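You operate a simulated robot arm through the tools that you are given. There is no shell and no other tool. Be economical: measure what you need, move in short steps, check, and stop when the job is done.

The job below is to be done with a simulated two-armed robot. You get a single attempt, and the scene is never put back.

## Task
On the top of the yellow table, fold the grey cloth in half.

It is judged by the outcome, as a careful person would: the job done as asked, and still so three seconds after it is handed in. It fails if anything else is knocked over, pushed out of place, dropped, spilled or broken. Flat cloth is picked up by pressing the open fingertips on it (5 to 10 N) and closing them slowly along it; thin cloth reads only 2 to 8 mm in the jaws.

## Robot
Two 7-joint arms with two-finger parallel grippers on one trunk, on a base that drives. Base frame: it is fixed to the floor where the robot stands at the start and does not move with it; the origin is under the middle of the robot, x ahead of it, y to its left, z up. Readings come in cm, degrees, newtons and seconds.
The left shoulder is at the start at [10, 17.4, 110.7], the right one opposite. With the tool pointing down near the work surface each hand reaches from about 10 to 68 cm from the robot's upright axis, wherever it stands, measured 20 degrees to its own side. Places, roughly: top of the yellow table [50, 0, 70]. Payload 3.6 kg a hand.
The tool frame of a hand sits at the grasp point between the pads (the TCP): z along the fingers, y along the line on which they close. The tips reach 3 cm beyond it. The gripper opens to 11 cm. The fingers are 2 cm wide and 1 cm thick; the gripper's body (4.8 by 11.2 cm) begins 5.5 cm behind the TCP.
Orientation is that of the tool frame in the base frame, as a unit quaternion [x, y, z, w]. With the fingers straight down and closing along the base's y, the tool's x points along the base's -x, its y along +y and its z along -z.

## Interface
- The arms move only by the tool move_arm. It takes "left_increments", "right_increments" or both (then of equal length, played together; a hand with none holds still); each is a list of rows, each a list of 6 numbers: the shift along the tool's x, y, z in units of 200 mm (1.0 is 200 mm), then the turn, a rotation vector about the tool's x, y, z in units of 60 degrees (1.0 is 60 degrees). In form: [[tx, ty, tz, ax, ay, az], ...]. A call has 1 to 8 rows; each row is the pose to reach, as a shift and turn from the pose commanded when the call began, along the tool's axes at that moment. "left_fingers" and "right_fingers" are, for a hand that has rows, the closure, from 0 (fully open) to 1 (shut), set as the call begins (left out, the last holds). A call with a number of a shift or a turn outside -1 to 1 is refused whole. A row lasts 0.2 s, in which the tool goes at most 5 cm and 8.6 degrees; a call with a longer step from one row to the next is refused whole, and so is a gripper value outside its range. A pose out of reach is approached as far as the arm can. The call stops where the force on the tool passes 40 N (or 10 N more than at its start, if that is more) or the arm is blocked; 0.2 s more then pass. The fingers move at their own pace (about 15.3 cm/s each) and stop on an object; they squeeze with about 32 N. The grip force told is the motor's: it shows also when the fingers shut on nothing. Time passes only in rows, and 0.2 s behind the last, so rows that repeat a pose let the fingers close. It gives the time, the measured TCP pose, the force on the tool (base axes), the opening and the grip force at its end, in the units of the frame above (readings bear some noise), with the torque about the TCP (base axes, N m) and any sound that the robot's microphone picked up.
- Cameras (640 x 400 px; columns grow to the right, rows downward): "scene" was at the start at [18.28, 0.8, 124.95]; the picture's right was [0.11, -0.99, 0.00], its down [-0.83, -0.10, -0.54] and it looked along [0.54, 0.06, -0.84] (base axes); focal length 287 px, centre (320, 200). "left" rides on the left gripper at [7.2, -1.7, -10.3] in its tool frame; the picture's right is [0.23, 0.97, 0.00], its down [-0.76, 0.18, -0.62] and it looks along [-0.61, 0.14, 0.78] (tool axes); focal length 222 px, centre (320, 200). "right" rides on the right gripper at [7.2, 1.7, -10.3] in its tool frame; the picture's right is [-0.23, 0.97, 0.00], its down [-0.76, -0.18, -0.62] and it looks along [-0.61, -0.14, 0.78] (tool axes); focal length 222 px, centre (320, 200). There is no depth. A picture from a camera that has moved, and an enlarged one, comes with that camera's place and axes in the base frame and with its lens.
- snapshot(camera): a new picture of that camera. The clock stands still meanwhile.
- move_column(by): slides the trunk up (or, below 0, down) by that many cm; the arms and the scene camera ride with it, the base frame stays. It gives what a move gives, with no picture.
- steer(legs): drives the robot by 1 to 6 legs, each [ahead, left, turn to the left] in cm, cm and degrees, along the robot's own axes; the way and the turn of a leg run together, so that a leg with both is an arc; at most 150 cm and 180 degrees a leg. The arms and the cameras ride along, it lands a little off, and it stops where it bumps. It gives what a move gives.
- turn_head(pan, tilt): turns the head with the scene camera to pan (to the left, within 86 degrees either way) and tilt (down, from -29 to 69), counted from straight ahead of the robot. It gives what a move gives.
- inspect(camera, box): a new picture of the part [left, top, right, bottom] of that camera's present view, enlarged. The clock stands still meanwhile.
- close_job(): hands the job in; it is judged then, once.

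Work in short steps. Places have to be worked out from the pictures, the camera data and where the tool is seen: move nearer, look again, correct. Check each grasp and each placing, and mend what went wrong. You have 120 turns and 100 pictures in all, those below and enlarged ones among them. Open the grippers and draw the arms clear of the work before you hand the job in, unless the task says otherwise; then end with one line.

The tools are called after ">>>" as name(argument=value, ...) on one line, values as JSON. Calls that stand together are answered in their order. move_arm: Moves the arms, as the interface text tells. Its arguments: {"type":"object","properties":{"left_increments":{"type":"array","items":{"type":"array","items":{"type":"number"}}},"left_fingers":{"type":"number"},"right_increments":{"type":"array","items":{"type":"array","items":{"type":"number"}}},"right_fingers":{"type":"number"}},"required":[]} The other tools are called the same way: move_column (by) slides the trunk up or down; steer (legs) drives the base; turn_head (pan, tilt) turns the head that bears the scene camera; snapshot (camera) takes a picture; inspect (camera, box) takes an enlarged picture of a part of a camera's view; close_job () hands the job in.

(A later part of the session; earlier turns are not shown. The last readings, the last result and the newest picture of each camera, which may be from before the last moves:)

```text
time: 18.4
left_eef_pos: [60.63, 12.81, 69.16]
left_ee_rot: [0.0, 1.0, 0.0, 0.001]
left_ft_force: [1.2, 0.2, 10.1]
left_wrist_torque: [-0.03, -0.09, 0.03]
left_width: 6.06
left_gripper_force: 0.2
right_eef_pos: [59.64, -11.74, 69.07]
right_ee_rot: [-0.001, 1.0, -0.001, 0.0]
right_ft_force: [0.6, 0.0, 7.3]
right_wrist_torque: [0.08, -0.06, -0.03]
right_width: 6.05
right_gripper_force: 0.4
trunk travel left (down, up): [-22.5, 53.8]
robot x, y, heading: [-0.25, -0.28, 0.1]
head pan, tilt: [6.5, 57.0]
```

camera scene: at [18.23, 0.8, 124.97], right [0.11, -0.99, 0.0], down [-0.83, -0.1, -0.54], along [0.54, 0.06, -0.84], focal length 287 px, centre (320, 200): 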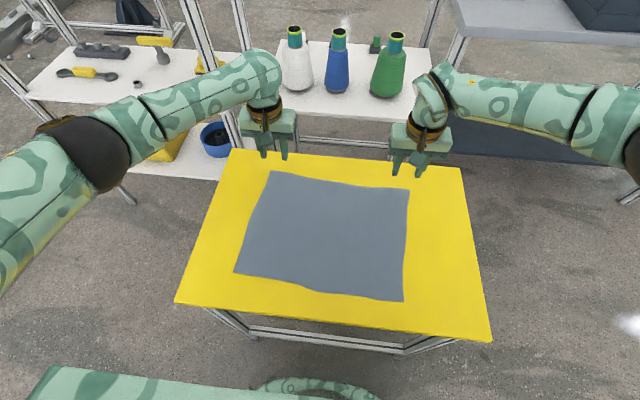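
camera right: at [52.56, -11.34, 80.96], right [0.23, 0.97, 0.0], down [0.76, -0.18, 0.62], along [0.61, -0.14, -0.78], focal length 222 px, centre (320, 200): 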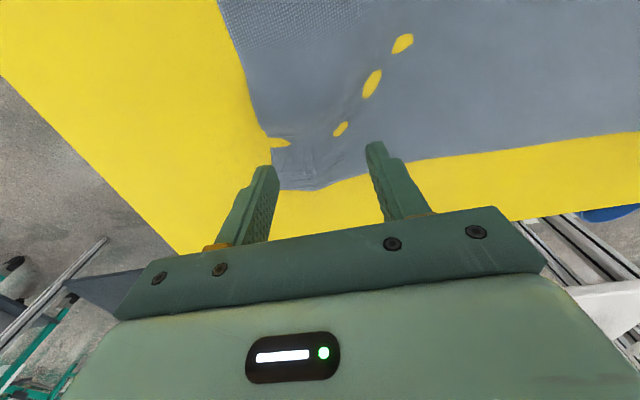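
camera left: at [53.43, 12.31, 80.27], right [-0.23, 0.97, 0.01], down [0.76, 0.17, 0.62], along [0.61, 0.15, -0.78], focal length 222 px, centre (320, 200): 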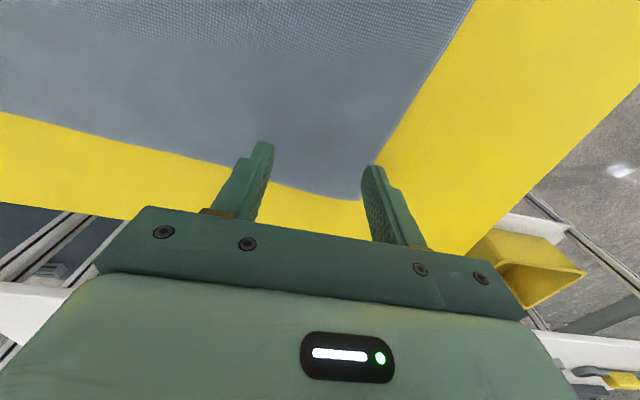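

Nicely balanced now (10 N and 7 N). I start the slow closing.

>>> move_arm(left_increments=[[0, 0, 0, 0, 0, 0]], right_increments=[[0, 0, 0.001, -0.0005, 0, 0]], left_fingers=0.48, right_fingers=0.48)

>>> move_arm(left_increments=[[0, 0, 0, 0, 0, 0]], right_increments=[[0, 0, 0, 0, 0, 0]], left_fingers=0.51, right_fingers=0.51)

>>> move_arm(left_increments=[[0, 0, 0, 0, 0, 0]], right_increments=[[0, 0, 0, 0, 0, 0]], left_fingers=0.54, right_fingers=0.54)

>>> move_arm(left_increments=[[0, 0, 0, 0, 0, 0]], right_increments=[[0, 0, 0, 0, 0, 0]], left_fingers=0.57, right_fingers=0.57)

>>> snapshot(camera="left")

>>> snapshot(camera="right")

```text
time: 18.8
left_eef_pos: [60.46, 12.96, 69.1]
left_ee_rot: [0.0, 1.0, 0.001, 0.001]
left_ft_force: [0.5, -0.9, 12.0]
left_wrist_torque: [0.0, -0.1, 0.01]
left_width: 5.62
left_gripper_force: 0.1
right_eef_pos: [59.52, -11.8, 69.21]
right_ee_rot: [0.0, 1.0, -0.001, 0.001]
right_ft_force: [1.6, 1.2, 7.3]
right_wrist_torque: [0.08, -0.09, -0.01]
right_width: 5.7
right_gripper_force: 0.0
trunk travel left (down, up): [-22.5, 53.8]
robot x, y, heading: [-0.03, -0.06, 0.1]
head pan, tilt: [6.5, 57.0]
```

```text
time: 19.2
left_eef_pos: [60.46, 12.87, 68.97]
left_ee_rot: [0.0, 1.0, 0.001, 0.001]
left_ft_force: [1.4, 0.1, 14.0]
left_wrist_torque: [-0.03, -0.03, 0.02]
left_width: 5.29
left_gripper_force: 0.0
right_eef_pos: [59.5, -11.94, 69.2]
right_ee_rot: [0.0, 1.0, -0.001, 0.001]
right_ft_force: [-0.3, 0.6, 5.4]
right_wrist_torque: [0.0, -0.03, 0.04]
right_width: 5.35
right_gripper_force: 0.1
trunk travel left (down, up): [-22.5, 53.8]
robot x, y, heading: [0.17, 0.03, -0.2]
head pan, tilt: [6.5, 57.0]
```

```text
time: 19.6
left_eef_pos: [60.46, 12.72, 69.11]
left_ee_rot: [0.0, 1.0, 0.001, 0.001]
left_ft_force: [-0.1, -0.4, 14.5]
left_wrist_torque: [-0.05, -0.05, 0.0]
left_width: 4.93
left_gripper_force: 0.0
right_eef_pos: [59.58, -11.99, 69.14]
right_ee_rot: [0.0, 1.0, 0.0, 0.001]
right_ft_force: [0.4, 0.8, 7.1]
right_wrist_torque: [0.0, -0.05, -0.01]
right_width: 5.01
right_gripper_force: 0.0
trunk travel left (down, up): [-22.5, 53.8]
robot x, y, heading: [-0.5, 0.0, -0.1]
head pan, tilt: [6.5, 57.0]
```

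```text
time: 20.0
left_eef_pos: [60.48, 12.84, 69.17]
left_ee_rot: [0.0, 1.0, 0.0, 0.001]
left_ft_force: [0.5, -0.2, 15.7]
left_wrist_torque: [-0.03, -0.09, -0.03]
left_width: 4.62
left_gripper_force: 0.1
right_eef_pos: [59.51, -11.78, 69.02]
right_ee_rot: [0.0, 1.0, -0.001, 0.0]
right_ft_force: [-1.5, 0.2, 6.0]
right_wrist_torque: [0.02, -0.01, -0.01]
right_width: 4.68
right_gripper_force: 0.0
trunk travel left (down, up): [-22.5, 53.8]
robot x, y, heading: [-0.11, -0.24, -0.2]
head pan, tilt: [6.5, 57.0]
```

```text
75 pictures are left
camera left: at [53.22, 11.18, 79.38], right [-0.23, 0.97, 0.0], down [0.76, 0.18, 0.63], along [0.61, 0.14, -0.78], focal length 222 px, centre (320, 200)
```

left: 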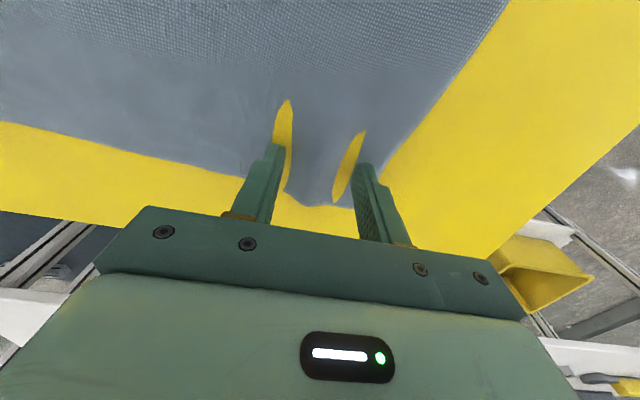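

```text
74 pictures are left
camera right: at [52.2, -10.2, 79.55], right [0.23, 0.97, 0.0], down [0.76, -0.18, 0.62], along [0.61, -0.14, -0.78], focal length 222 px, centre (320, 200)
```

right: 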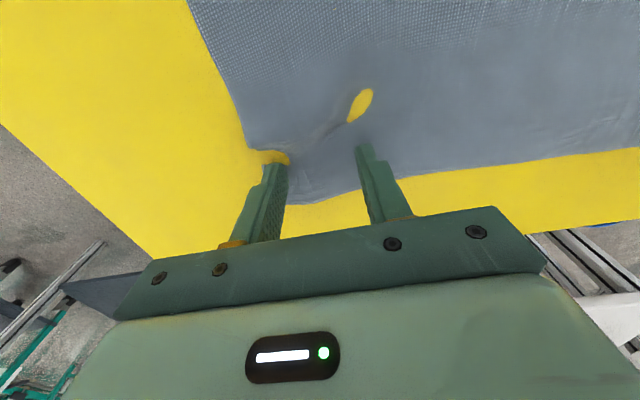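

Both sides now gather into ridges. I ease the left slightly, press the right slightly, and continue.

>>> move_arm(left_increments=[[0, 0, -0.001, 0, 0, 0]], right_increments=[[0, 0, 0.0015, 0, 0, 0]], left_fingers=0.6, right_fingers=0.6)

>>> move_arm(left_increments=[[0, 0, -0.001, 0, 0, 0]], right_increments=[[0, 0, 0.0005, 0, 0, 0]], left_fingers=0.63, right_fingers=0.63)

>>> move_arm(left_increments=[[0, 0, 0, 0, 0, 0]], right_increments=[[0, 0, 0, 0, 0, 0]], left_fingers=0.66, right_fingers=0.66)

>>> move_arm(left_increments=[[0, 0, 0, 0, 0, 0]], right_increments=[[0, 0, 0, 0, 0, 0]], left_fingers=0.69, right_fingers=0.69)

>>> snapshot(camera="left")

>>> snapshot(camera="right")

```text
time: 20.4
left_eef_pos: [60.53, 12.87, 69.15]
left_ee_rot: [-0.001, 1.0, 0.0, 0.001]
left_ft_force: [-0.6, 0.9, 16.5]
left_wrist_torque: [-0.06, -0.03, 0.01]
left_width: 4.29
left_gripper_force: 0.0
right_eef_pos: [59.45, -11.85, 69.03]
right_ee_rot: [0.0, 1.0, -0.001, 0.0]
right_ft_force: [0.7, 0.4, 7.0]
right_wrist_torque: [-0.04, -0.05, 0.0]
right_width: 4.35
right_gripper_force: 0.0
trunk travel left (down, up): [-22.5, 53.8]
robot x, y, heading: [-0.35, 0.13, 0.1]
head pan, tilt: [6.5, 57.0]
```

```text
time: 20.8
left_eef_pos: [60.54, 12.92, 69.1]
left_ee_rot: [-0.001, 1.0, 0.001, 0.002]
left_ft_force: [2.9, -0.1, 16.5]
left_wrist_torque: [0.03, -0.09, -0.01]
left_width: 3.94
left_gripper_force: 0.0
right_eef_pos: [59.6, -11.88, 69.19]
right_ee_rot: [0.0, 1.0, -0.001, 0.001]
right_ft_force: [-1.7, -0.3, 8.9]
right_wrist_torque: [-0.04, 0.07, 0.03]
right_width: 4.05
right_gripper_force: 0.0
trunk travel left (down, up): [-22.5, 53.8]
robot x, y, heading: [-0.14, 0.02, -0.2]
head pan, tilt: [6.5, 57.0]
```

```text
time: 21.2
left_eef_pos: [60.47, 12.8, 69.16]
left_ee_rot: [0.0, 1.0, 0.002, 0.001]
left_ft_force: [0.6, -1.6, 20.1]
left_wrist_torque: [0.1, -0.04, 0.01]
left_width: 3.61
left_gripper_force: 0.0
right_eef_pos: [59.55, -12.01, 69.14]
right_ee_rot: [0.0, 1.0, -0.001, 0.0]
right_ft_force: [1.2, -0.3, 8.0]
right_wrist_torque: [-0.03, -0.02, 0.0]
right_width: 3.71
right_gripper_force: 0.0
trunk travel left (down, up): [-22.5, 53.8]
robot x, y, heading: [0.09, -0.03, -0.1]
head pan, tilt: [6.5, 57.0]
```

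```text
time: 21.6
left_eef_pos: [60.33, 12.81, 69.21]
left_ee_rot: [0.0, 1.0, 0.002, 0.002]
left_ft_force: [0.1, -1.0, 21.5]
left_wrist_torque: [0.08, -0.04, 0.05]
left_width: 3.26
left_gripper_force: 0.0
right_eef_pos: [59.45, -11.84, 69.14]
right_ee_rot: [0.0, 1.0, -0.001, 0.001]
right_ft_force: [-0.3, 0.4, 8.4]
right_wrist_torque: [-0.05, -0.01, -0.01]
right_width: 3.38
right_gripper_force: 0.0
trunk travel left (down, up): [-22.5, 53.8]
robot x, y, heading: [-0.42, -0.08, 0.2]
head pan, tilt: [6.5, 57.0]
```

```text
73 pictures are left
camera left: at [53.15, 11.14, 79.37], right [-0.23, 0.97, 0.0], down [0.76, 0.18, 0.63], along [0.61, 0.14, -0.78], focal length 222 px, centre (320, 200)
```

left: 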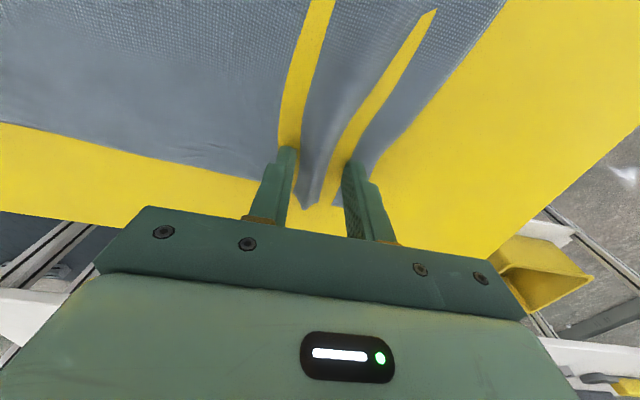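

```text
72 pictures are left
camera right: at [52.19, -10.26, 79.55], right [0.23, 0.97, 0.0], down [0.76, -0.18, 0.62], along [0.61, -0.14, -0.78], focal length 222 px, centre (320, 200)
```

right: 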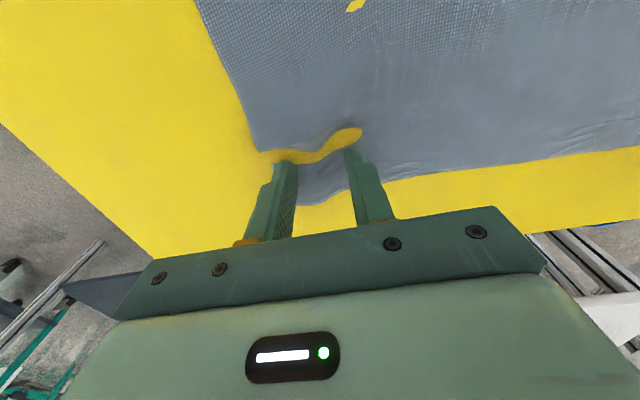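

The left now has a fine tall ridge between its fingers. I press the right a bit harder and continue closing both.

>>> move_arm(left_increments=[[0, 0, -0.001, 0, 0, 0]], right_increments=[[0, 0, 0.003, 0, 0, 0]], left_fingers=0.72, right_fingers=0.71)

>>> move_arm(left_increments=[[0, 0, -0.001, 0, 0, 0]], right_increments=[[0, 0, 0.002, 0, 0, 0]], left_fingers=0.75, right_fingers=0.73)

>>> move_arm(left_increments=[[0, 0, -0.001, 0, 0, 0]], right_increments=[[0, 0, 0, 0, 0, 0]], left_fingers=0.78, right_fingers=0.75)

>>> move_arm(left_increments=[[0, 0, 0, 0, 0, 0]], right_increments=[[0, 0, 0, 0, 0, 0]], left_fingers=0.81, right_fingers=0.77)

>>> snapshot(camera="left")

>>> snapshot(camera="right")

```text
time: 22.0
left_eef_pos: [60.49, 12.85, 69.32]
left_ee_rot: [0.0, 1.0, 0.002, 0.0]
left_ft_force: [1.3, -3.0, 16.7]
left_wrist_torque: [0.04, -0.06, 0.01]
left_width: 2.96
left_gripper_force: 0.0
right_eef_pos: [59.46, -11.94, 69.23]
right_ee_rot: [0.0, 1.0, 0.0, 0.001]
right_ft_force: [-2.4, 1.4, 14.7]
right_wrist_torque: [-0.1, 0.07, -0.03]
right_width: 3.15
right_gripper_force: 0.0
trunk travel left (down, up): [-22.5, 53.8]
robot x, y, heading: [0.1, -0.07, -0.1]
head pan, tilt: [6.5, 57.0]
```

```text
time: 22.4
left_eef_pos: [60.38, 12.86, 69.03]
left_ee_rot: [-0.001, 1.0, 0.002, 0.001]
left_ft_force: [1.9, 0.3, 10.0]
left_wrist_torque: [-0.02, -0.08, -0.01]
left_width: 2.7
left_gripper_force: 0.0
right_eef_pos: [59.49, -11.81, 69.05]
right_ee_rot: [0.001, 1.0, 0.0, 0.002]
right_ft_force: [-3.0, 0.0, 25.3]
right_wrist_torque: [-0.18, 0.11, -0.04]
right_width: 2.84
right_gripper_force: 0.0
trunk travel left (down, up): [-22.5, 53.8]
robot x, y, heading: [-0.09, -0.12, 0.1]
head pan, tilt: [6.5, 57.0]
```

```text
time: 22.8
left_eef_pos: [60.28, 12.91, 69.16]
left_ee_rot: [0.0, 1.0, 0.001, 0.001]
left_ft_force: [1.5, -0.6, 2.3]
left_wrist_torque: [0.02, -0.02, 0.0]
left_width: 2.44
left_gripper_force: 0.0
right_eef_pos: [59.57, -12.02, 69.13]
right_ee_rot: [0.0, 1.0, -0.001, 0.001]
right_ft_force: [-2.4, -3.0, 33.5]
right_wrist_torque: [-0.24, 0.12, 0.05]
right_width: 2.83
right_gripper_force: 0.5
trunk travel left (down, up): [-22.5, 53.8]
robot x, y, heading: [0.11, 0.25, 0.2]
head pan, tilt: [6.5, 57.0]
```

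```text
time: 23.2
left_eef_pos: [60.3, 12.89, 69.14]
left_ee_rot: [0.0, 1.0, 0.001, 0.001]
left_ft_force: [0.0, 0.1, 0.5]
left_wrist_torque: [-0.01, 0.0, 0.02]
left_width: 2.08
left_gripper_force: 0.1
right_eef_pos: [59.59, -11.75, 69.03]
right_ee_rot: [-0.001, 1.0, 0.0, 0.002]
right_ft_force: [0.1, 3.7, 34.8]
right_wrist_torque: [-0.17, 0.05, -0.01]
right_width: 2.32
right_gripper_force: 0.1
trunk travel left (down, up): [-22.5, 53.8]
robot x, y, heading: [0.27, 0.37, -0.1]
head pan, tilt: [6.5, 57.0]
```

```text
71 pictures are left
camera left: at [53.03, 11.18, 79.41], right [-0.23, 0.97, 0.0], down [0.76, 0.18, 0.62], along [0.61, 0.14, -0.78], focal length 222 px, centre (320, 200)
```

left: 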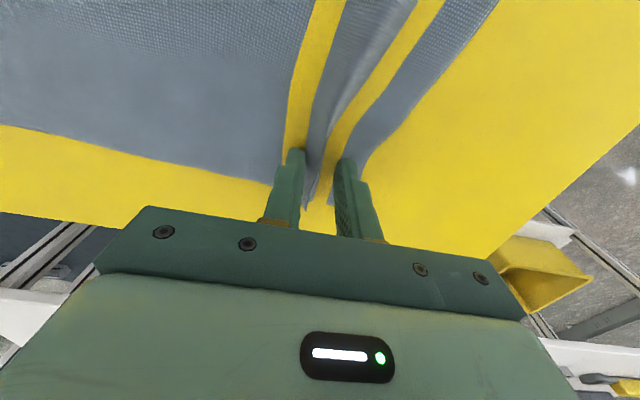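

```text
70 pictures are left
camera right: at [52.27, -10.12, 79.52], right [0.23, 0.97, 0.0], down [0.76, -0.18, 0.63], along [0.61, -0.14, -0.78], focal length 222 px, centre (320, 200)
```

right: 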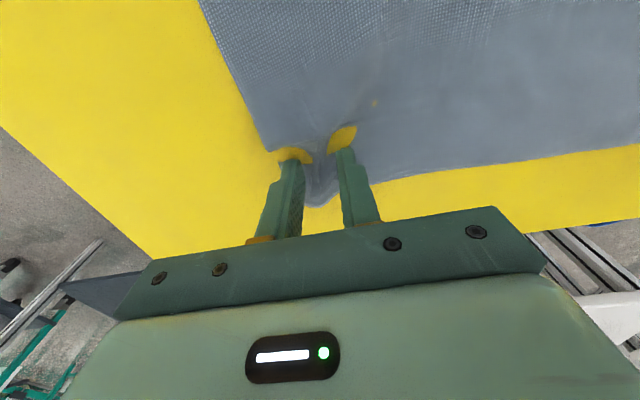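

Ridges sit in both jaws. Left pressure has faded to ~0, so I add a little; the right is at 35 N, so I relax it gradually while closing.

>>> move_arm(left_increments=[[0, 0, 0.003, 0, 0, 0]], right_increments=[[0, 0, -0.002, 0, 0, 0]], left_fingers=0.83, right_fingers=0.8)

>>> move_arm(left_increments=[[0, 0, 0.001, 0, 0, 0]], right_increments=[[0, 0, -0.002, 0, 0, 0]], left_fingers=0.85, right_fingers=0.83)

>>> move_arm(left_increments=[[0, 0, 0, 0, 0, 0]], right_increments=[[0, 0, -0.001, 0, 0, 0]], left_fingers=0.87, right_fingers=0.86)

>>> move_arm(left_increments=[[0, 0, 0, 0, 0, 0]], right_increments=[[0, 0, 0, 0, 0, 0]], left_fingers=0.89, right_fingers=0.89)

>>> inspect(camera="left", box=[200, 80, 440, 230])

>>> inspect(camera="right", box=[200, 80, 440, 230])

```text
time: 23.6
left_eef_pos: [60.41, 12.89, 69.14]
left_ee_rot: [0.0, 1.0, 0.001, 0.002]
left_ft_force: [-1.8, -1.0, 5.6]
left_wrist_torque: [0.05, 0.05, 0.01]
left_width: 1.88
left_gripper_force: 0.0
right_eef_pos: [59.61, -11.7, 69.17]
right_ee_rot: [-0.001, 1.0, -0.001, 0.002]
right_ft_force: [2.7, 5.2, 27.6]
right_wrist_torque: [0.03, -0.08, 0.08]
right_width: 2.2
right_gripper_force: 0.2
trunk travel left (down, up): [-22.5, 53.8]
robot x, y, heading: [-0.12, 0.13, -0.1]
head pan, tilt: [6.5, 57.0]
```

```text
time: 24.0
left_eef_pos: [60.49, 12.87, 69.25]
left_ee_rot: [-0.001, 1.0, 0.001, 0.002]
left_ft_force: [-0.7, -1.5, 6.2]
left_wrist_torque: [-0.01, 0.02, 0.02]
left_width: 1.65
left_gripper_force: 0.0
right_eef_pos: [59.53, -11.99, 69.05]
right_ee_rot: [0.0, 1.0, -0.001, 0.001]
right_ft_force: [2.8, 4.0, 25.4]
right_wrist_torque: [0.01, -0.06, -0.05]
right_width: 1.76
right_gripper_force: 0.1
trunk travel left (down, up): [-22.5, 53.8]
robot x, y, heading: [0.12, 0.11, -0.1]
head pan, tilt: [6.5, 57.0]
```

```text
time: 24.4
left_eef_pos: [60.46, 12.87, 69.16]
left_ee_rot: [0.0, 1.0, 0.0, 0.002]
left_ft_force: [-1.0, -3.0, 8.0]
left_wrist_torque: [-0.03, 0.05, 0.04]
left_width: 1.44
left_gripper_force: 0.3
right_eef_pos: [59.51, -11.96, 69.1]
right_ee_rot: [0.001, 1.0, -0.002, 0.0]
right_ft_force: [1.7, 4.9, 22.0]
right_wrist_torque: [0.09, -0.06, 0.01]
right_width: 1.53
right_gripper_force: 0.2
trunk travel left (down, up): [-22.5, 53.8]
robot x, y, heading: [-0.1, -0.21, -0.1]
head pan, tilt: [6.5, 57.0]
```

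```text
time: 24.8
left_eef_pos: [60.41, 12.74, 69.24]
left_ee_rot: [0.0, 1.0, 0.0, 0.002]
left_ft_force: [-0.3, -7.5, 8.7]
left_wrist_torque: [-0.26, 0.0, -0.04]
left_width: 0.91
left_gripper_force: 5.4
right_eef_pos: [59.41, -11.87, 69.13]
right_ee_rot: [0.0, 1.0, 0.001, 0.001]
right_ft_force: [1.3, 9.6, 20.5]
right_wrist_torque: [0.26, 0.02, -0.02]
right_width: 1.39
right_gripper_force: 3.3
trunk travel left (down, up): [-22.5, 53.8]
robot x, y, heading: [-0.09, 0.24, -0.1]
head pan, tilt: [6.5, 57.0]
```

```text
2.67 times, centred on (320, 155) of left
camera zoom: at [53.14, 11.16, 79.38], right [-0.23, 0.97, 0.0], down [0.76, 0.18, 0.63], along [0.61, 0.14, -0.78], focal length 592 px, centre (320, 320)
```

zoom: 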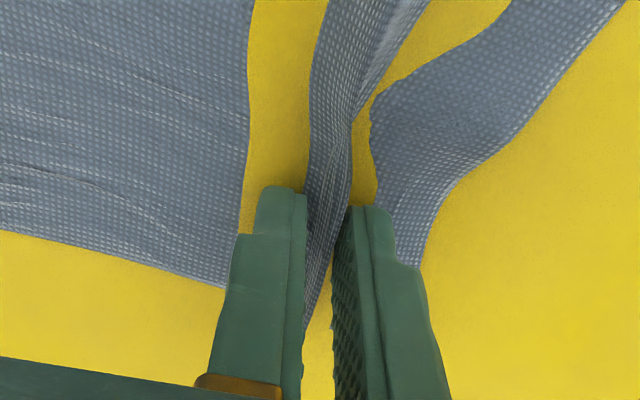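

```text
2.67 times, centred on (320, 155) of right
camera zoom: at [52.16, -10.25, 79.54], right [0.23, 0.97, 0.0], down [0.76, -0.18, 0.62], along [0.61, -0.14, -0.78], focal length 592 px, centre (320, 320)
```

zoom: 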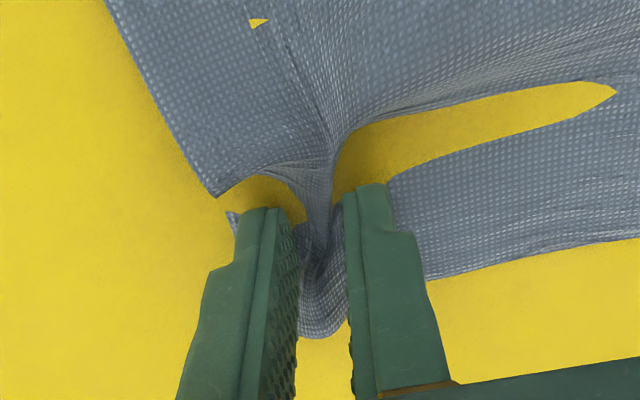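

Both jaws now feel cloth (5 and 3 N of grip force). I finish closing in small steps.

>>> move_arm(left_increments=[[0, 0, 0, 0, 0, 0]], right_increments=[[0, 0, 0, 0, 0, 0]], left_fingers=0.92, right_fingers=0.92)

>>> move_arm(left_increments=[[0, 0, 0, 0, 0, 0]], right_increments=[[0, 0, 0, 0, 0, 0]], left_fingers=0.95, right_fingers=0.95)

>>> move_arm(left_increments=[[0, 0, 0, 0, 0, 0], [0, 0, 0, 0, 0, 0]], right_increments=[[0, 0, 0, 0, 0, 0], [0, 0, 0, 0, 0, 0]], left_fingers=1.0, right_fingers=1.0)

>>> inspect(camera="left", box=[200, 80, 440, 230])

>>> inspect(camera="right", box=[200, 80, 440, 230])

```text
time: 25.2
left_eef_pos: [60.31, 12.92, 69.04]
left_ee_rot: [0.0, 1.0, 0.0, 0.002]
left_ft_force: [0.0, -10.2, 9.3]
left_wrist_torque: [-0.39, 0.06, -0.02]
left_width: 0.75
left_gripper_force: 7.6
right_eef_pos: [59.44, -11.91, 69.25]
right_ee_rot: [0.0, 1.0, -0.001, 0.001]
right_ft_force: [1.0, 12.0, 19.8]
right_wrist_torque: [0.33, 0.03, -0.03]
right_width: 1.26
right_gripper_force: 5.6
trunk travel left (down, up): [-22.5, 53.8]
robot x, y, heading: [0.1, -0.07, 0.1]
head pan, tilt: [6.5, 57.0]
```

```text
time: 25.6
left_eef_pos: [60.34, 12.85, 69.13]
left_ee_rot: [-0.001, 1.0, 0.0, 0.001]
left_ft_force: [-1.6, -13.2, 12.1]
left_wrist_torque: [-0.48, -0.01, 0.05]
left_width: 1.12
left_gripper_force: 6.5
right_eef_pos: [59.48, -11.83, 69.12]
right_ee_rot: [0.0, 1.0, 0.0, 0.001]
right_ft_force: [1.3, 13.6, 17.7]
right_wrist_torque: [0.44, 0.03, -0.07]
right_width: 0.72
right_gripper_force: 11.5
trunk travel left (down, up): [-22.5, 53.8]
robot x, y, heading: [0.0, -0.05, 0.2]
head pan, tilt: [6.5, 57.0]
```

```text
time: 26.2
left_eef_pos: [60.41, 12.63, 68.97]
left_ee_rot: [0.001, 1.0, -0.004, 0.001]
left_ft_force: [-1.0, -31.1, 9.7]
left_wrist_torque: [-0.92, 0.03, 0.06]
left_width: 0.18
left_gripper_force: 32.6
right_eef_pos: [59.38, -11.72, 69.12]
right_ee_rot: [-0.001, 1.0, 0.002, 0.001]
right_ft_force: [1.3, 31.2, 14.7]
right_wrist_torque: [0.86, -0.02, -0.11]
right_width: 0.18
right_gripper_force: 32.3
trunk travel left (down, up): [-22.5, 53.8]
robot x, y, heading: [-0.05, 0.05, 0.1]
head pan, tilt: [6.5, 57.0]
```

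```text
2.67 times, centred on (320, 155) of left
camera zoom: at [53.14, 10.97, 79.4], right [-0.23, 0.97, -0.01], down [0.76, 0.18, 0.62], along [0.61, 0.14, -0.78], focal length 592 px, centre (320, 320)
```

zoom: 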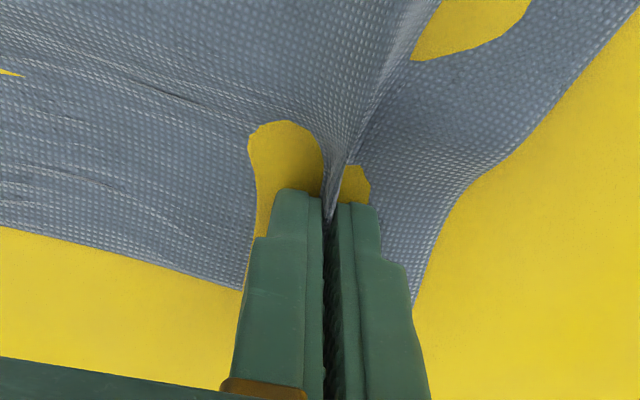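

```text
2.67 times, centred on (320, 155) of right
camera zoom: at [52.15, -10.07, 79.56], right [0.22, 0.97, 0.0], down [0.76, -0.18, 0.62], along [0.61, -0.14, -0.78], focal length 592 px, centre (320, 320)
```

zoom: 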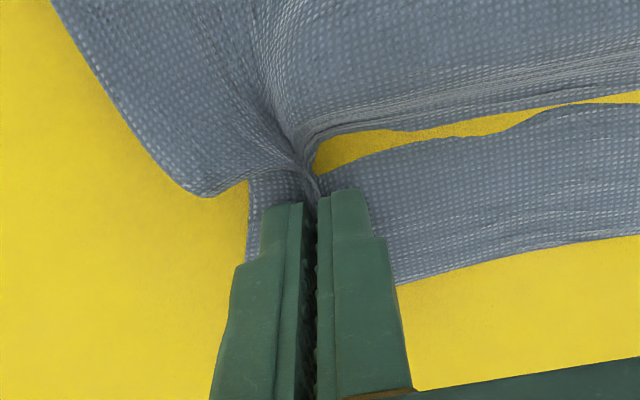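

Both jaws read 1.8 mm: cloth is gripped. The cloth between them is taut (31 N), so I ease the hands toward each other while lifting gently.

>>> move_arm(left_increments=[[0, -0.04, -0.02, 0, 0, 0], [0, -0.06, -0.06, 0, 0, 0], [0.02, -0.06, -0.12, 0, 0, 0], [0.04, -0.06, -0.18, 0, 0, 0]], right_increments=[[0, 0.04, -0.02, 0, 0, 0], [0, 0.06, -0.06, 0, 0, 0], [0.02, 0.06, -0.12, 0, 0, 0], [0.04, 0.06, -0.18, 0, 0, 0]])

>>> snapshot(camera="scene")

>>> snapshot(camera="left")

>>> snapshot(camera="right")

```text
time: 27.2
left_eef_pos: [59.69, 11.81, 72.56]
left_ee_rot: [-0.001, 1.0, 0.001, 0.0]
left_ft_force: [0.5, 0.7, 0.1]
left_wrist_torque: [0.0, -0.01, 0.0]
left_width: 0.18
left_gripper_force: 32.2
right_eef_pos: [58.92, -10.81, 72.57]
right_ee_rot: [0.002, 1.0, -0.001, 0.001]
right_ft_force: [0.5, 0.1, 0.1]
right_wrist_torque: [0.03, -0.01, -0.01]
right_width: 0.19
right_gripper_force: 32.1
trunk travel left (down, up): [-22.5, 53.8]
robot x, y, heading: [-0.16, 0.26, -0.1]
head pan, tilt: [6.5, 57.0]
```

```text
65 pictures are left
camera scene: at [18.25, 0.78, 124.96], right [0.11, -0.99, 0.0], down [-0.83, -0.1, -0.54], along [0.54, 0.06, -0.84], focal length 287 px, centre (320, 200)
```

scene: 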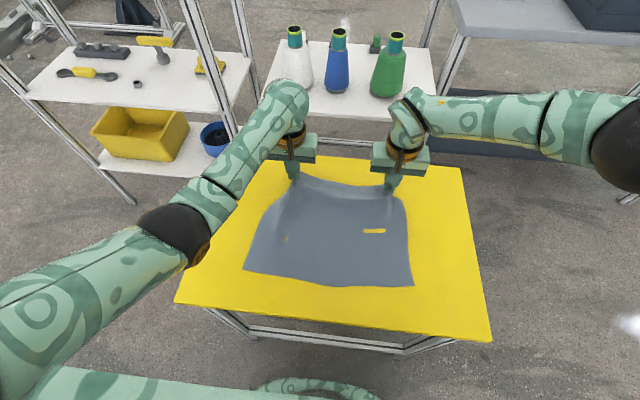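

```text
64 pictures are left
camera left: at [52.44, 10.07, 82.84], right [-0.23, 0.97, 0.0], down [0.76, 0.18, 0.62], along [0.61, 0.14, -0.78], focal length 222 px, centre (320, 200)
```

left: 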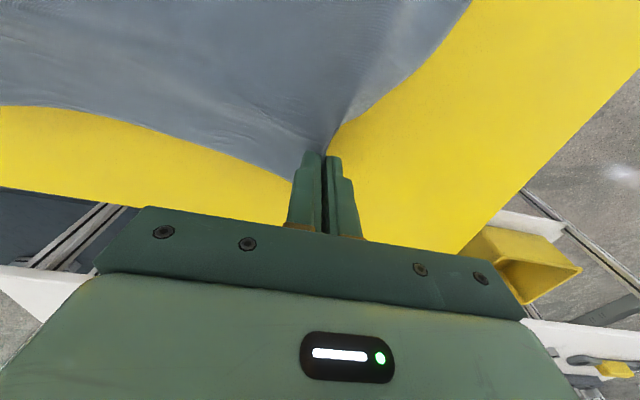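

```text
63 pictures are left
camera right: at [51.6, -9.14, 82.9], right [0.23, 0.97, 0.0], down [0.76, -0.18, 0.62], along [0.61, -0.14, -0.78], focal length 222 px, centre (320, 200)
```

right: 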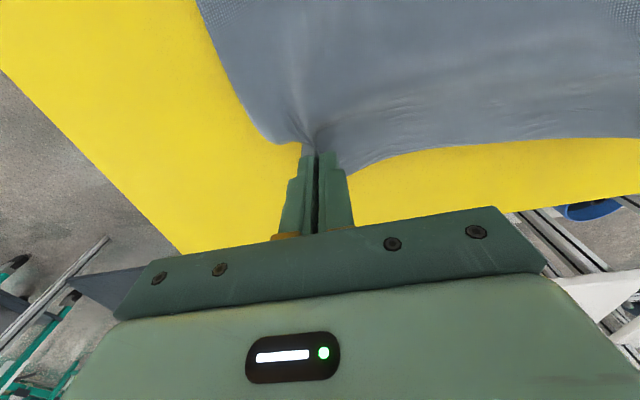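

Both grips hold, and the near edge lies straight at x≈37, y 19 to −16. I'll swing the far edge up and over about a line at x≈51, tilting the fingers forward so the free rim turns over as well; first half now.

>>> move_arm(left_increments=[[0.072, 0, -0.087, 0, -0.1, 0], [0.161, 0, -0.169, 0, -0.217, 0], [0.26, 0, -0.232, 0, -0.333, 0], [0.372, 0, -0.275, 0, -0.45, 0], [0.372, 0, -0.275, 0, -0.45, 0]], right_increments=[[0.072, 0, -0.087, 0, -0.1, 0], [0.161, 0, -0.169, 0, -0.217, 0], [0.26, 0, -0.232, 0, -0.333, 0], [0.372, 0, -0.275, 0, -0.45, 0], [0.372, 0, -0.275, 0, -0.45, 0]])

>>> snapshot(camera="scene")

>>> snapshot(camera="left")

```text
time: 28.4
left_eef_pos: [52.27, 11.59, 78.31]
left_ee_rot: [0.001, 0.972, 0.001, 0.234]
left_ft_force: [0.6, -0.8, -0.6]
left_wrist_torque: [0.02, -0.01, 0.01]
left_width: 0.2
left_gripper_force: 31.9
right_eef_pos: [51.47, -10.61, 78.03]
right_ee_rot: [0.0, 0.972, -0.001, 0.233]
right_ft_force: [0.0, 1.0, -0.6]
right_wrist_torque: [-0.02, -0.03, -0.04]
right_width: 0.19
right_gripper_force: 31.5
trunk travel left (down, up): [-22.5, 53.8]
robot x, y, heading: [0.11, 0.15, -0.2]
head pan, tilt: [6.5, 57.0]
```

```text
62 pictures are left
camera scene: at [18.32, 0.78, 124.94], right [0.11, -0.99, 0.0], down [-0.83, -0.09, -0.54], along [0.54, 0.06, -0.84], focal length 287 px, centre (320, 200)
```

scene: 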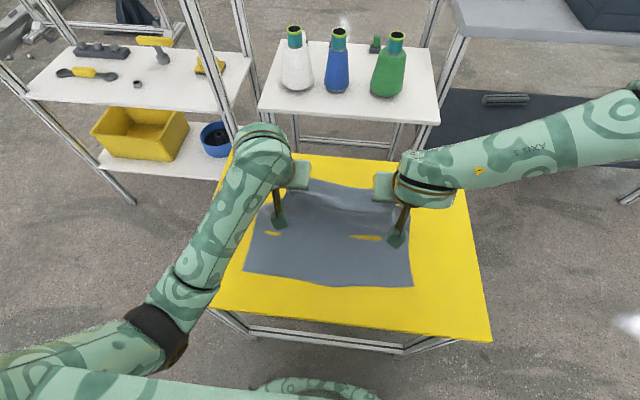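

```text
61 pictures are left
camera left: at [41.12, 9.91, 84.07], right [-0.2, 0.97, -0.1], down [0.4, 0.18, 0.9], along [0.9, 0.14, -0.42], focal length 222 px, centre (320, 200)
```

left: 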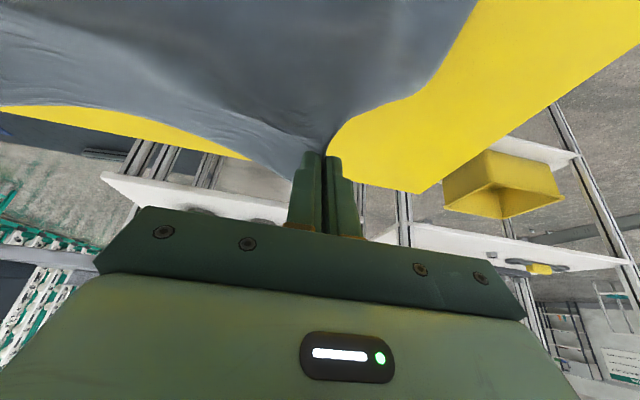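

Cloth is lifting well. I continue over and down, stopping with the held edge about 4 cm above the near part, keeping the tilt at 45° so the wrist cameras clear the table.

>>> move_arm(left_increments=[[0.0925, 0, -0.07, 0, -0.083, 0], [0.19, 0, -0.114, 0, -0.15, 0], [0.302, 0, -0.129, 0, -0.217, 0], [0.428, 0, -0.114, 0, -0.267, 0], [0.549, 0, -0.075, 0, -0.3, 0], [0.663, 0, -0.004, 0, -0.3, 0], [0.663, 0, -0.004, 0, -0.3, 0]], right_increments=[[0.0925, 0, -0.07, 0, -0.083, 0], [0.19, 0, -0.114, 0, -0.15, 0], [0.302, 0, -0.129, 0, -0.217, 0], [0.428, 0, -0.114, 0, -0.267, 0], [0.549, 0, -0.075, 0, -0.3, 0], [0.663, 0, -0.004, 0, -0.3, 0], [0.663, 0, -0.004, 0, -0.3, 0]])

>>> snapshot(camera="scene")

>>> snapshot(camera="left")

>>> snapshot(camera="right")

```text
time: 30.0
left_eef_pos: [40.51, 11.82, 72.17]
left_ee_rot: [0.0, 0.924, 0.002, 0.382]
left_ft_force: [0.1, -0.2, 0.0]
left_wrist_torque: [0.0, 0.01, 0.01]
left_width: 0.2
left_gripper_force: 31.9
right_eef_pos: [40.28, -4.16, 78.73]
right_ee_rot: [0.001, 0.924, -0.003, 0.382]
right_ft_force: [-0.9, -0.2, -0.3]
right_wrist_torque: [-0.04, 0.0, 0.01]
right_width: 0.17
right_gripper_force: 32.1
right hand out of reach, approached as far as the arm can: row 3, 4, 5, 6, 7
trunk travel left (down, up): [-22.5, 53.8]
robot x, y, heading: [-0.17, 0.28, 0.1]
head pan, tilt: [6.5, 57.0]
```

```text
60 pictures are left
camera scene: at [18.26, 0.8, 124.96], right [0.11, -0.99, 0.0], down [-0.83, -0.1, -0.54], along [0.54, 0.06, -0.84], focal length 287 px, centre (320, 200)
```

scene: 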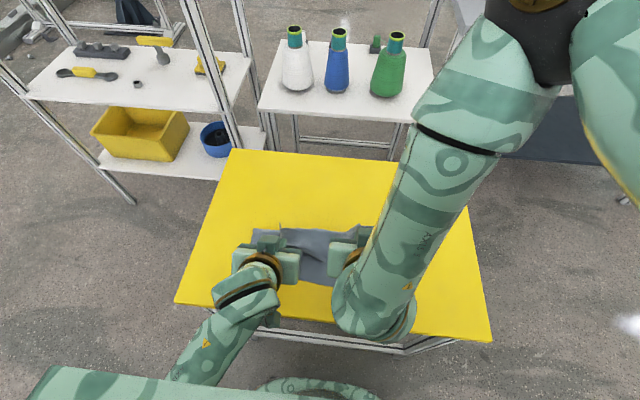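

```text
59 pictures are left
camera left: at [27.98, 10.05, 74.33], right [-0.16, 0.97, -0.16], down [0.1, 0.18, 0.98], along [0.98, 0.14, -0.12], focal length 222 px, centre (320, 200)
```

left: 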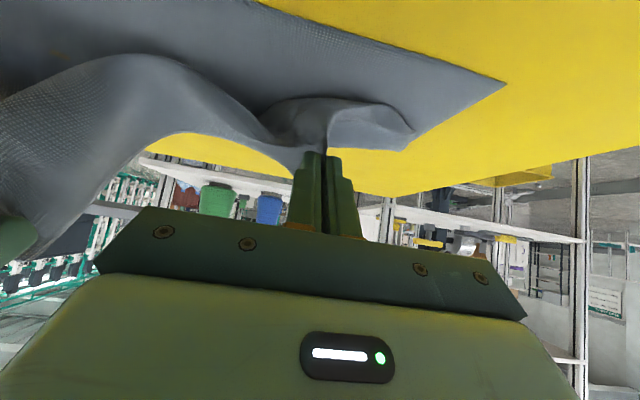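

```text
58 pictures are left
camera right: at [27.77, -2.51, 81.07], right [0.16, 0.97, 0.16], down [0.1, -0.17, 0.98], along [0.98, -0.14, -0.12], focal length 222 px, centre (320, 200)
```

right: 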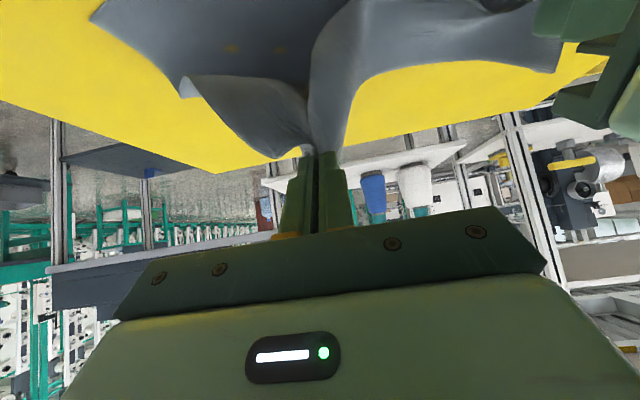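

The right arm can't take the 45° tilt there and stopped high at (40, −4, 79), still holding. I'll turn the right hand back to vertical while keeping it raised, to restore its reach.

>>> move_arm(right_increments=[[-0.05, 0, -0.02, 0, 0.125, 0], [-0.1, 0, -0.04, 0, 0.25, 0], [-0.15, 0, -0.06, 0, 0.375, 0], [-0.205, 0, -0.07, 0, 0.5, 0], [-0.205, 0, -0.07, 0, 0.625, 0], [-0.205, 0, -0.07, 0, 0.75, 0], [-0.205, 0, -0.07, 0, 0.75, 0]])

>>> snapshot(camera="scene")

>>> snapshot(camera="right")

```text
time: 31.6
left_eef_pos: [40.37, 11.72, 72.25]
left_ee_rot: [0.0, 0.924, 0.001, 0.383]
left_ft_force: [0.1, 0.2, -0.6]
left_wrist_torque: [0.02, -0.01, 0.01]
left_width: 0.19
left_gripper_force: 32.7
right_eef_pos: [42.17, -4.12, 82.32]
right_ee_rot: [-0.001, 1.0, -0.001, -0.002]
right_ft_force: [0.3, 0.1, 0.3]
right_wrist_torque: [-0.01, 0.03, -0.01]
right_width: 0.16
right_gripper_force: 32.3
trunk travel left (down, up): [-22.5, 53.8]
robot x, y, heading: [0.24, 0.12, -0.2]
head pan, tilt: [6.5, 57.0]
```

```text
57 pictures are left
camera scene: at [18.24, 0.8, 124.96], right [0.11, -0.99, 0.0], down [-0.83, -0.1, -0.54], along [0.54, 0.06, -0.84], focal length 287 px, centre (320, 200)
```

scene: 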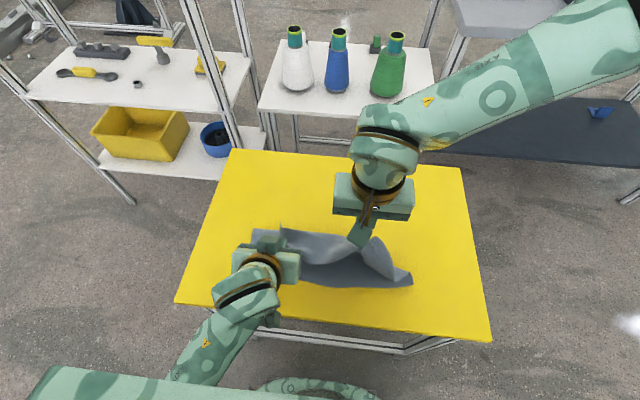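

```text
56 pictures are left
camera right: at [34.86, -2.45, 92.83], right [0.23, 0.97, 0.0], down [0.76, -0.18, 0.62], along [0.61, -0.14, -0.78], focal length 222 px, centre (320, 200)
```

right: 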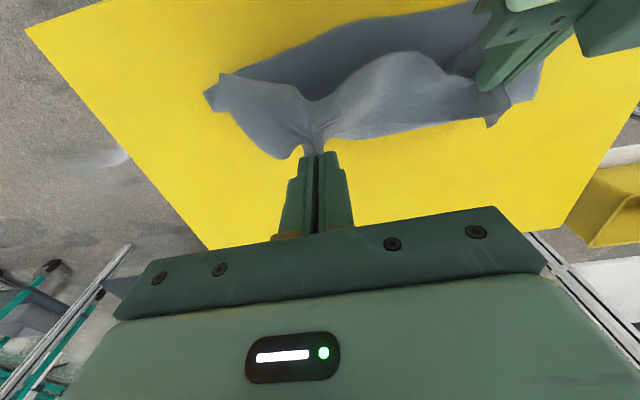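

The right hand is vertical again and still holding. Now I move it out to y≈−11 and down near the table at x≈41.

>>> move_arm(right_increments=[[0.02, -0.15, 0.1, 0, 0, 0], [0.04, -0.25, 0.25, 0, 0, 0], [0.06, -0.34, 0.38, 0, 0, 0], [0.07, -0.36, 0.5, 0, 0, 0], [0.07, -0.36, 0.5, 0, 0, 0]])

>>> snapshot(camera="scene")

>>> snapshot(camera="right")

```text
time: 32.8
left_eef_pos: [40.5, 11.68, 72.14]
left_ee_rot: [0.0, 0.924, 0.001, 0.383]
left_ft_force: [-0.2, -0.1, 0.3]
left_wrist_torque: [-0.01, -0.02, 0.0]
left_width: 0.21
left_gripper_force: 32.0
right_eef_pos: [40.68, -11.3, 72.38]
right_ee_rot: [0.0, 1.0, -0.001, 0.0]
right_ft_force: [0.9, 0.6, 0.8]
right_wrist_torque: [0.03, -0.04, -0.01]
right_width: 0.18
right_gripper_force: 32.0
trunk travel left (down, up): [-22.5, 53.8]
robot x, y, heading: [0.04, -0.23, 0.3]
head pan, tilt: [6.5, 57.0]
```

```text
55 pictures are left
camera scene: at [18.24, 0.79, 124.96], right [0.11, -0.99, 0.0], down [-0.83, -0.1, -0.54], along [0.54, 0.06, -0.84], focal length 287 px, centre (320, 200)
```

scene: 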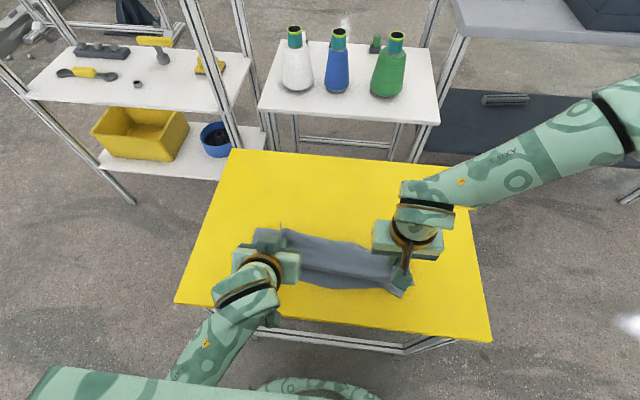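

```text
54 pictures are left
camera right: at [33.5, -9.71, 82.78], right [0.23, 0.97, 0.0], down [0.76, -0.18, 0.62], along [0.61, -0.14, -0.78], focal length 222 px, centre (320, 200)
```

right: 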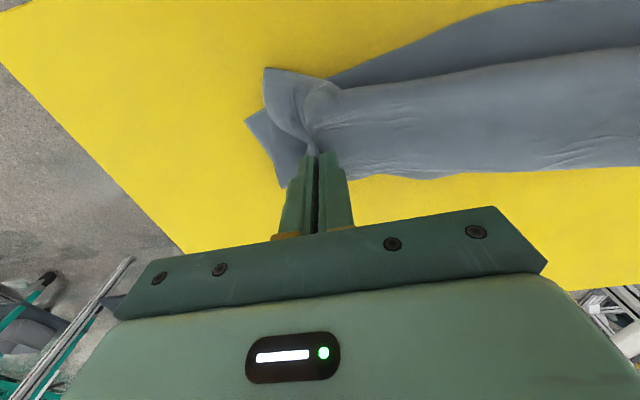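

The right rim has turned over properly, pointing toward the near edge, but overshoots it by about 3 cm. Let me look at the left side before adjusting.

>>> snapshot(camera="left")

>>> inspect(camera="scene", box=[200, 190, 460, 350])

```text
53 pictures are left
camera left: at [27.98, 10.03, 74.35], right [-0.16, 0.97, -0.16], down [0.1, 0.18, 0.98], along [0.98, 0.14, -0.12], focal length 222 px, centre (320, 200)
```

left: 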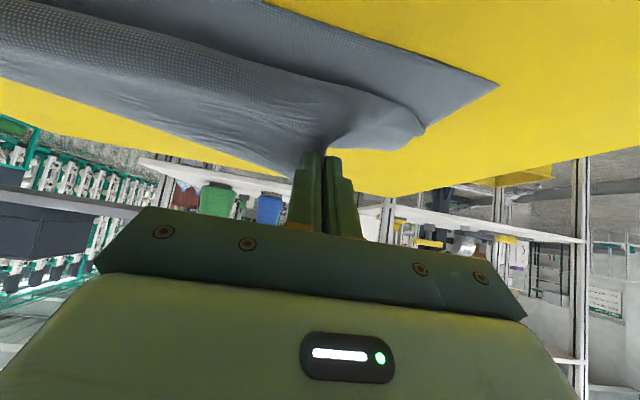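

```text
2.46 times, centred on (330, 270) of scene
camera zoom: at [18.24, 0.79, 124.96], right [0.11, -0.99, 0.0], down [-0.83, -0.1, -0.54], along [0.54, 0.06, -0.84], focal length 708 px, centre (295, 28)
```

zoom: 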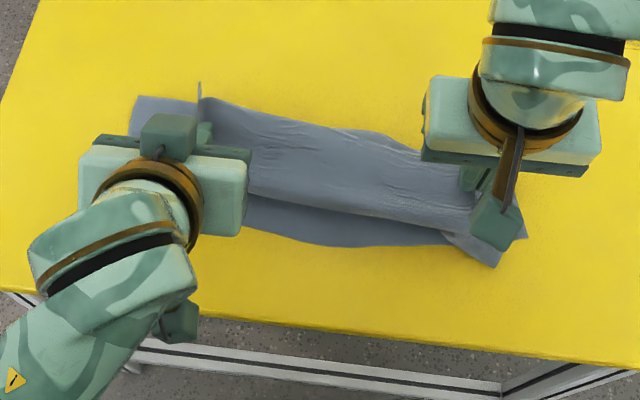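

On the left the top edge already matches the near edge (x≈37); the right overshoots by ~2.5 cm. I lower both, moving the right hand 2.3 cm forward and both slightly outward.

>>> move_arm(left_increments=[[0.025, 0.01, 0.025, 0, 0, 0], [0.05, 0.02, 0.05, 0, 0, 0], [0.075, 0.03, 0.075, 0, 0, 0], [0.095, 0.035, 0.095, 0, 0, 0]], right_increments=[[-0.06, -0.01, 0.02, 0, 0, 0], [-0.11, -0.02, 0.06, 0, 0, 0], [-0.116, -0.03, 0.11, 0, 0, 0], [-0.116, -0.035, 0.15, 0, 0, 0]])

>>> snapshot(camera="right")

>>> snapshot(camera="left")

>>> inspect(camera="scene", box=[200, 190, 460, 350])

```text
time: 33.8
left_eef_pos: [40.44, 11.99, 69.61]
left_ee_rot: [0.0, 0.924, -0.002, 0.383]
left_ft_force: [0.3, -21.9, 1.6]
left_wrist_torque: [-0.53, 0.04, -0.44]
left_width: 0.21
left_gripper_force: 32.0
right_eef_pos: [42.9, -11.94, 69.42]
right_ee_rot: [-0.002, 1.0, 0.001, -0.001]
right_ft_force: [0.0, 21.1, 1.7]
right_wrist_torque: [0.64, 0.01, -0.06]
right_width: 0.21
right_gripper_force: 31.9
trunk travel left (down, up): [-22.5, 53.8]
robot x, y, heading: [0.02, 0.04, 0.0]
head pan, tilt: [6.5, 57.0]
```

```text
51 pictures are left
camera right: at [35.57, -10.4, 79.81], right [0.22, 0.97, 0.0], down [0.76, -0.18, 0.62], along [0.61, -0.14, -0.78], focal length 222 px, centre (320, 200)
```

right: 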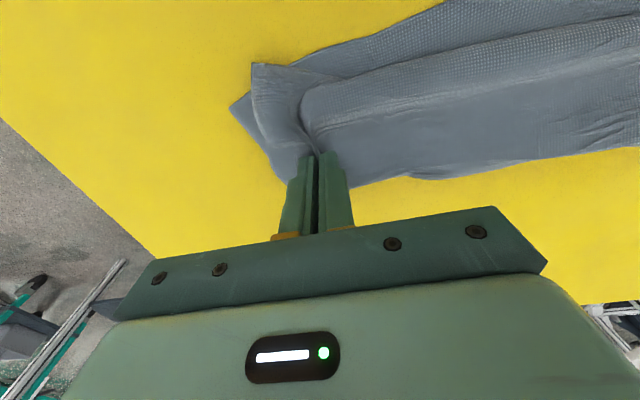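

```text
50 pictures are left
camera left: at [28.01, 10.39, 71.6], right [-0.16, 0.97, -0.16], down [0.1, 0.18, 0.98], along [0.98, 0.14, -0.12], focal length 222 px, centre (320, 200)
```

left: 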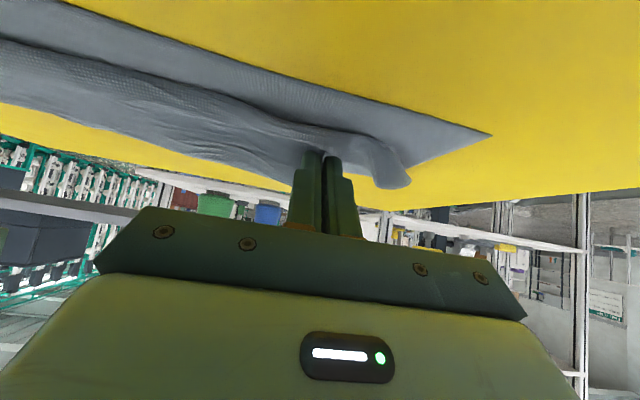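

```text
2.46 times, centred on (330, 270) of scene
camera zoom: at [18.22, 0.77, 124.97], right [0.11, -0.99, 0.0], down [-0.83, -0.09, -0.54], along [0.54, 0.06, -0.84], focal length 708 px, centre (295, 28)
```

zoom: 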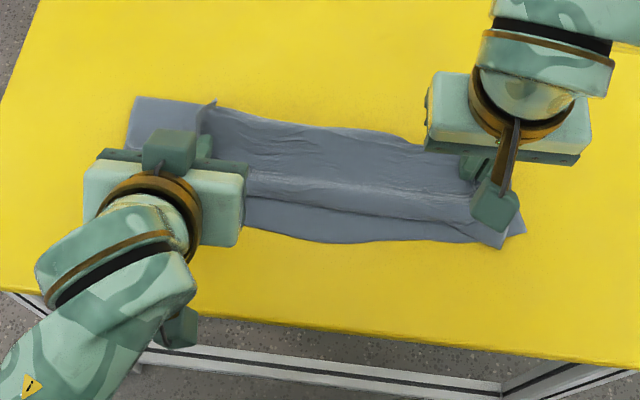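

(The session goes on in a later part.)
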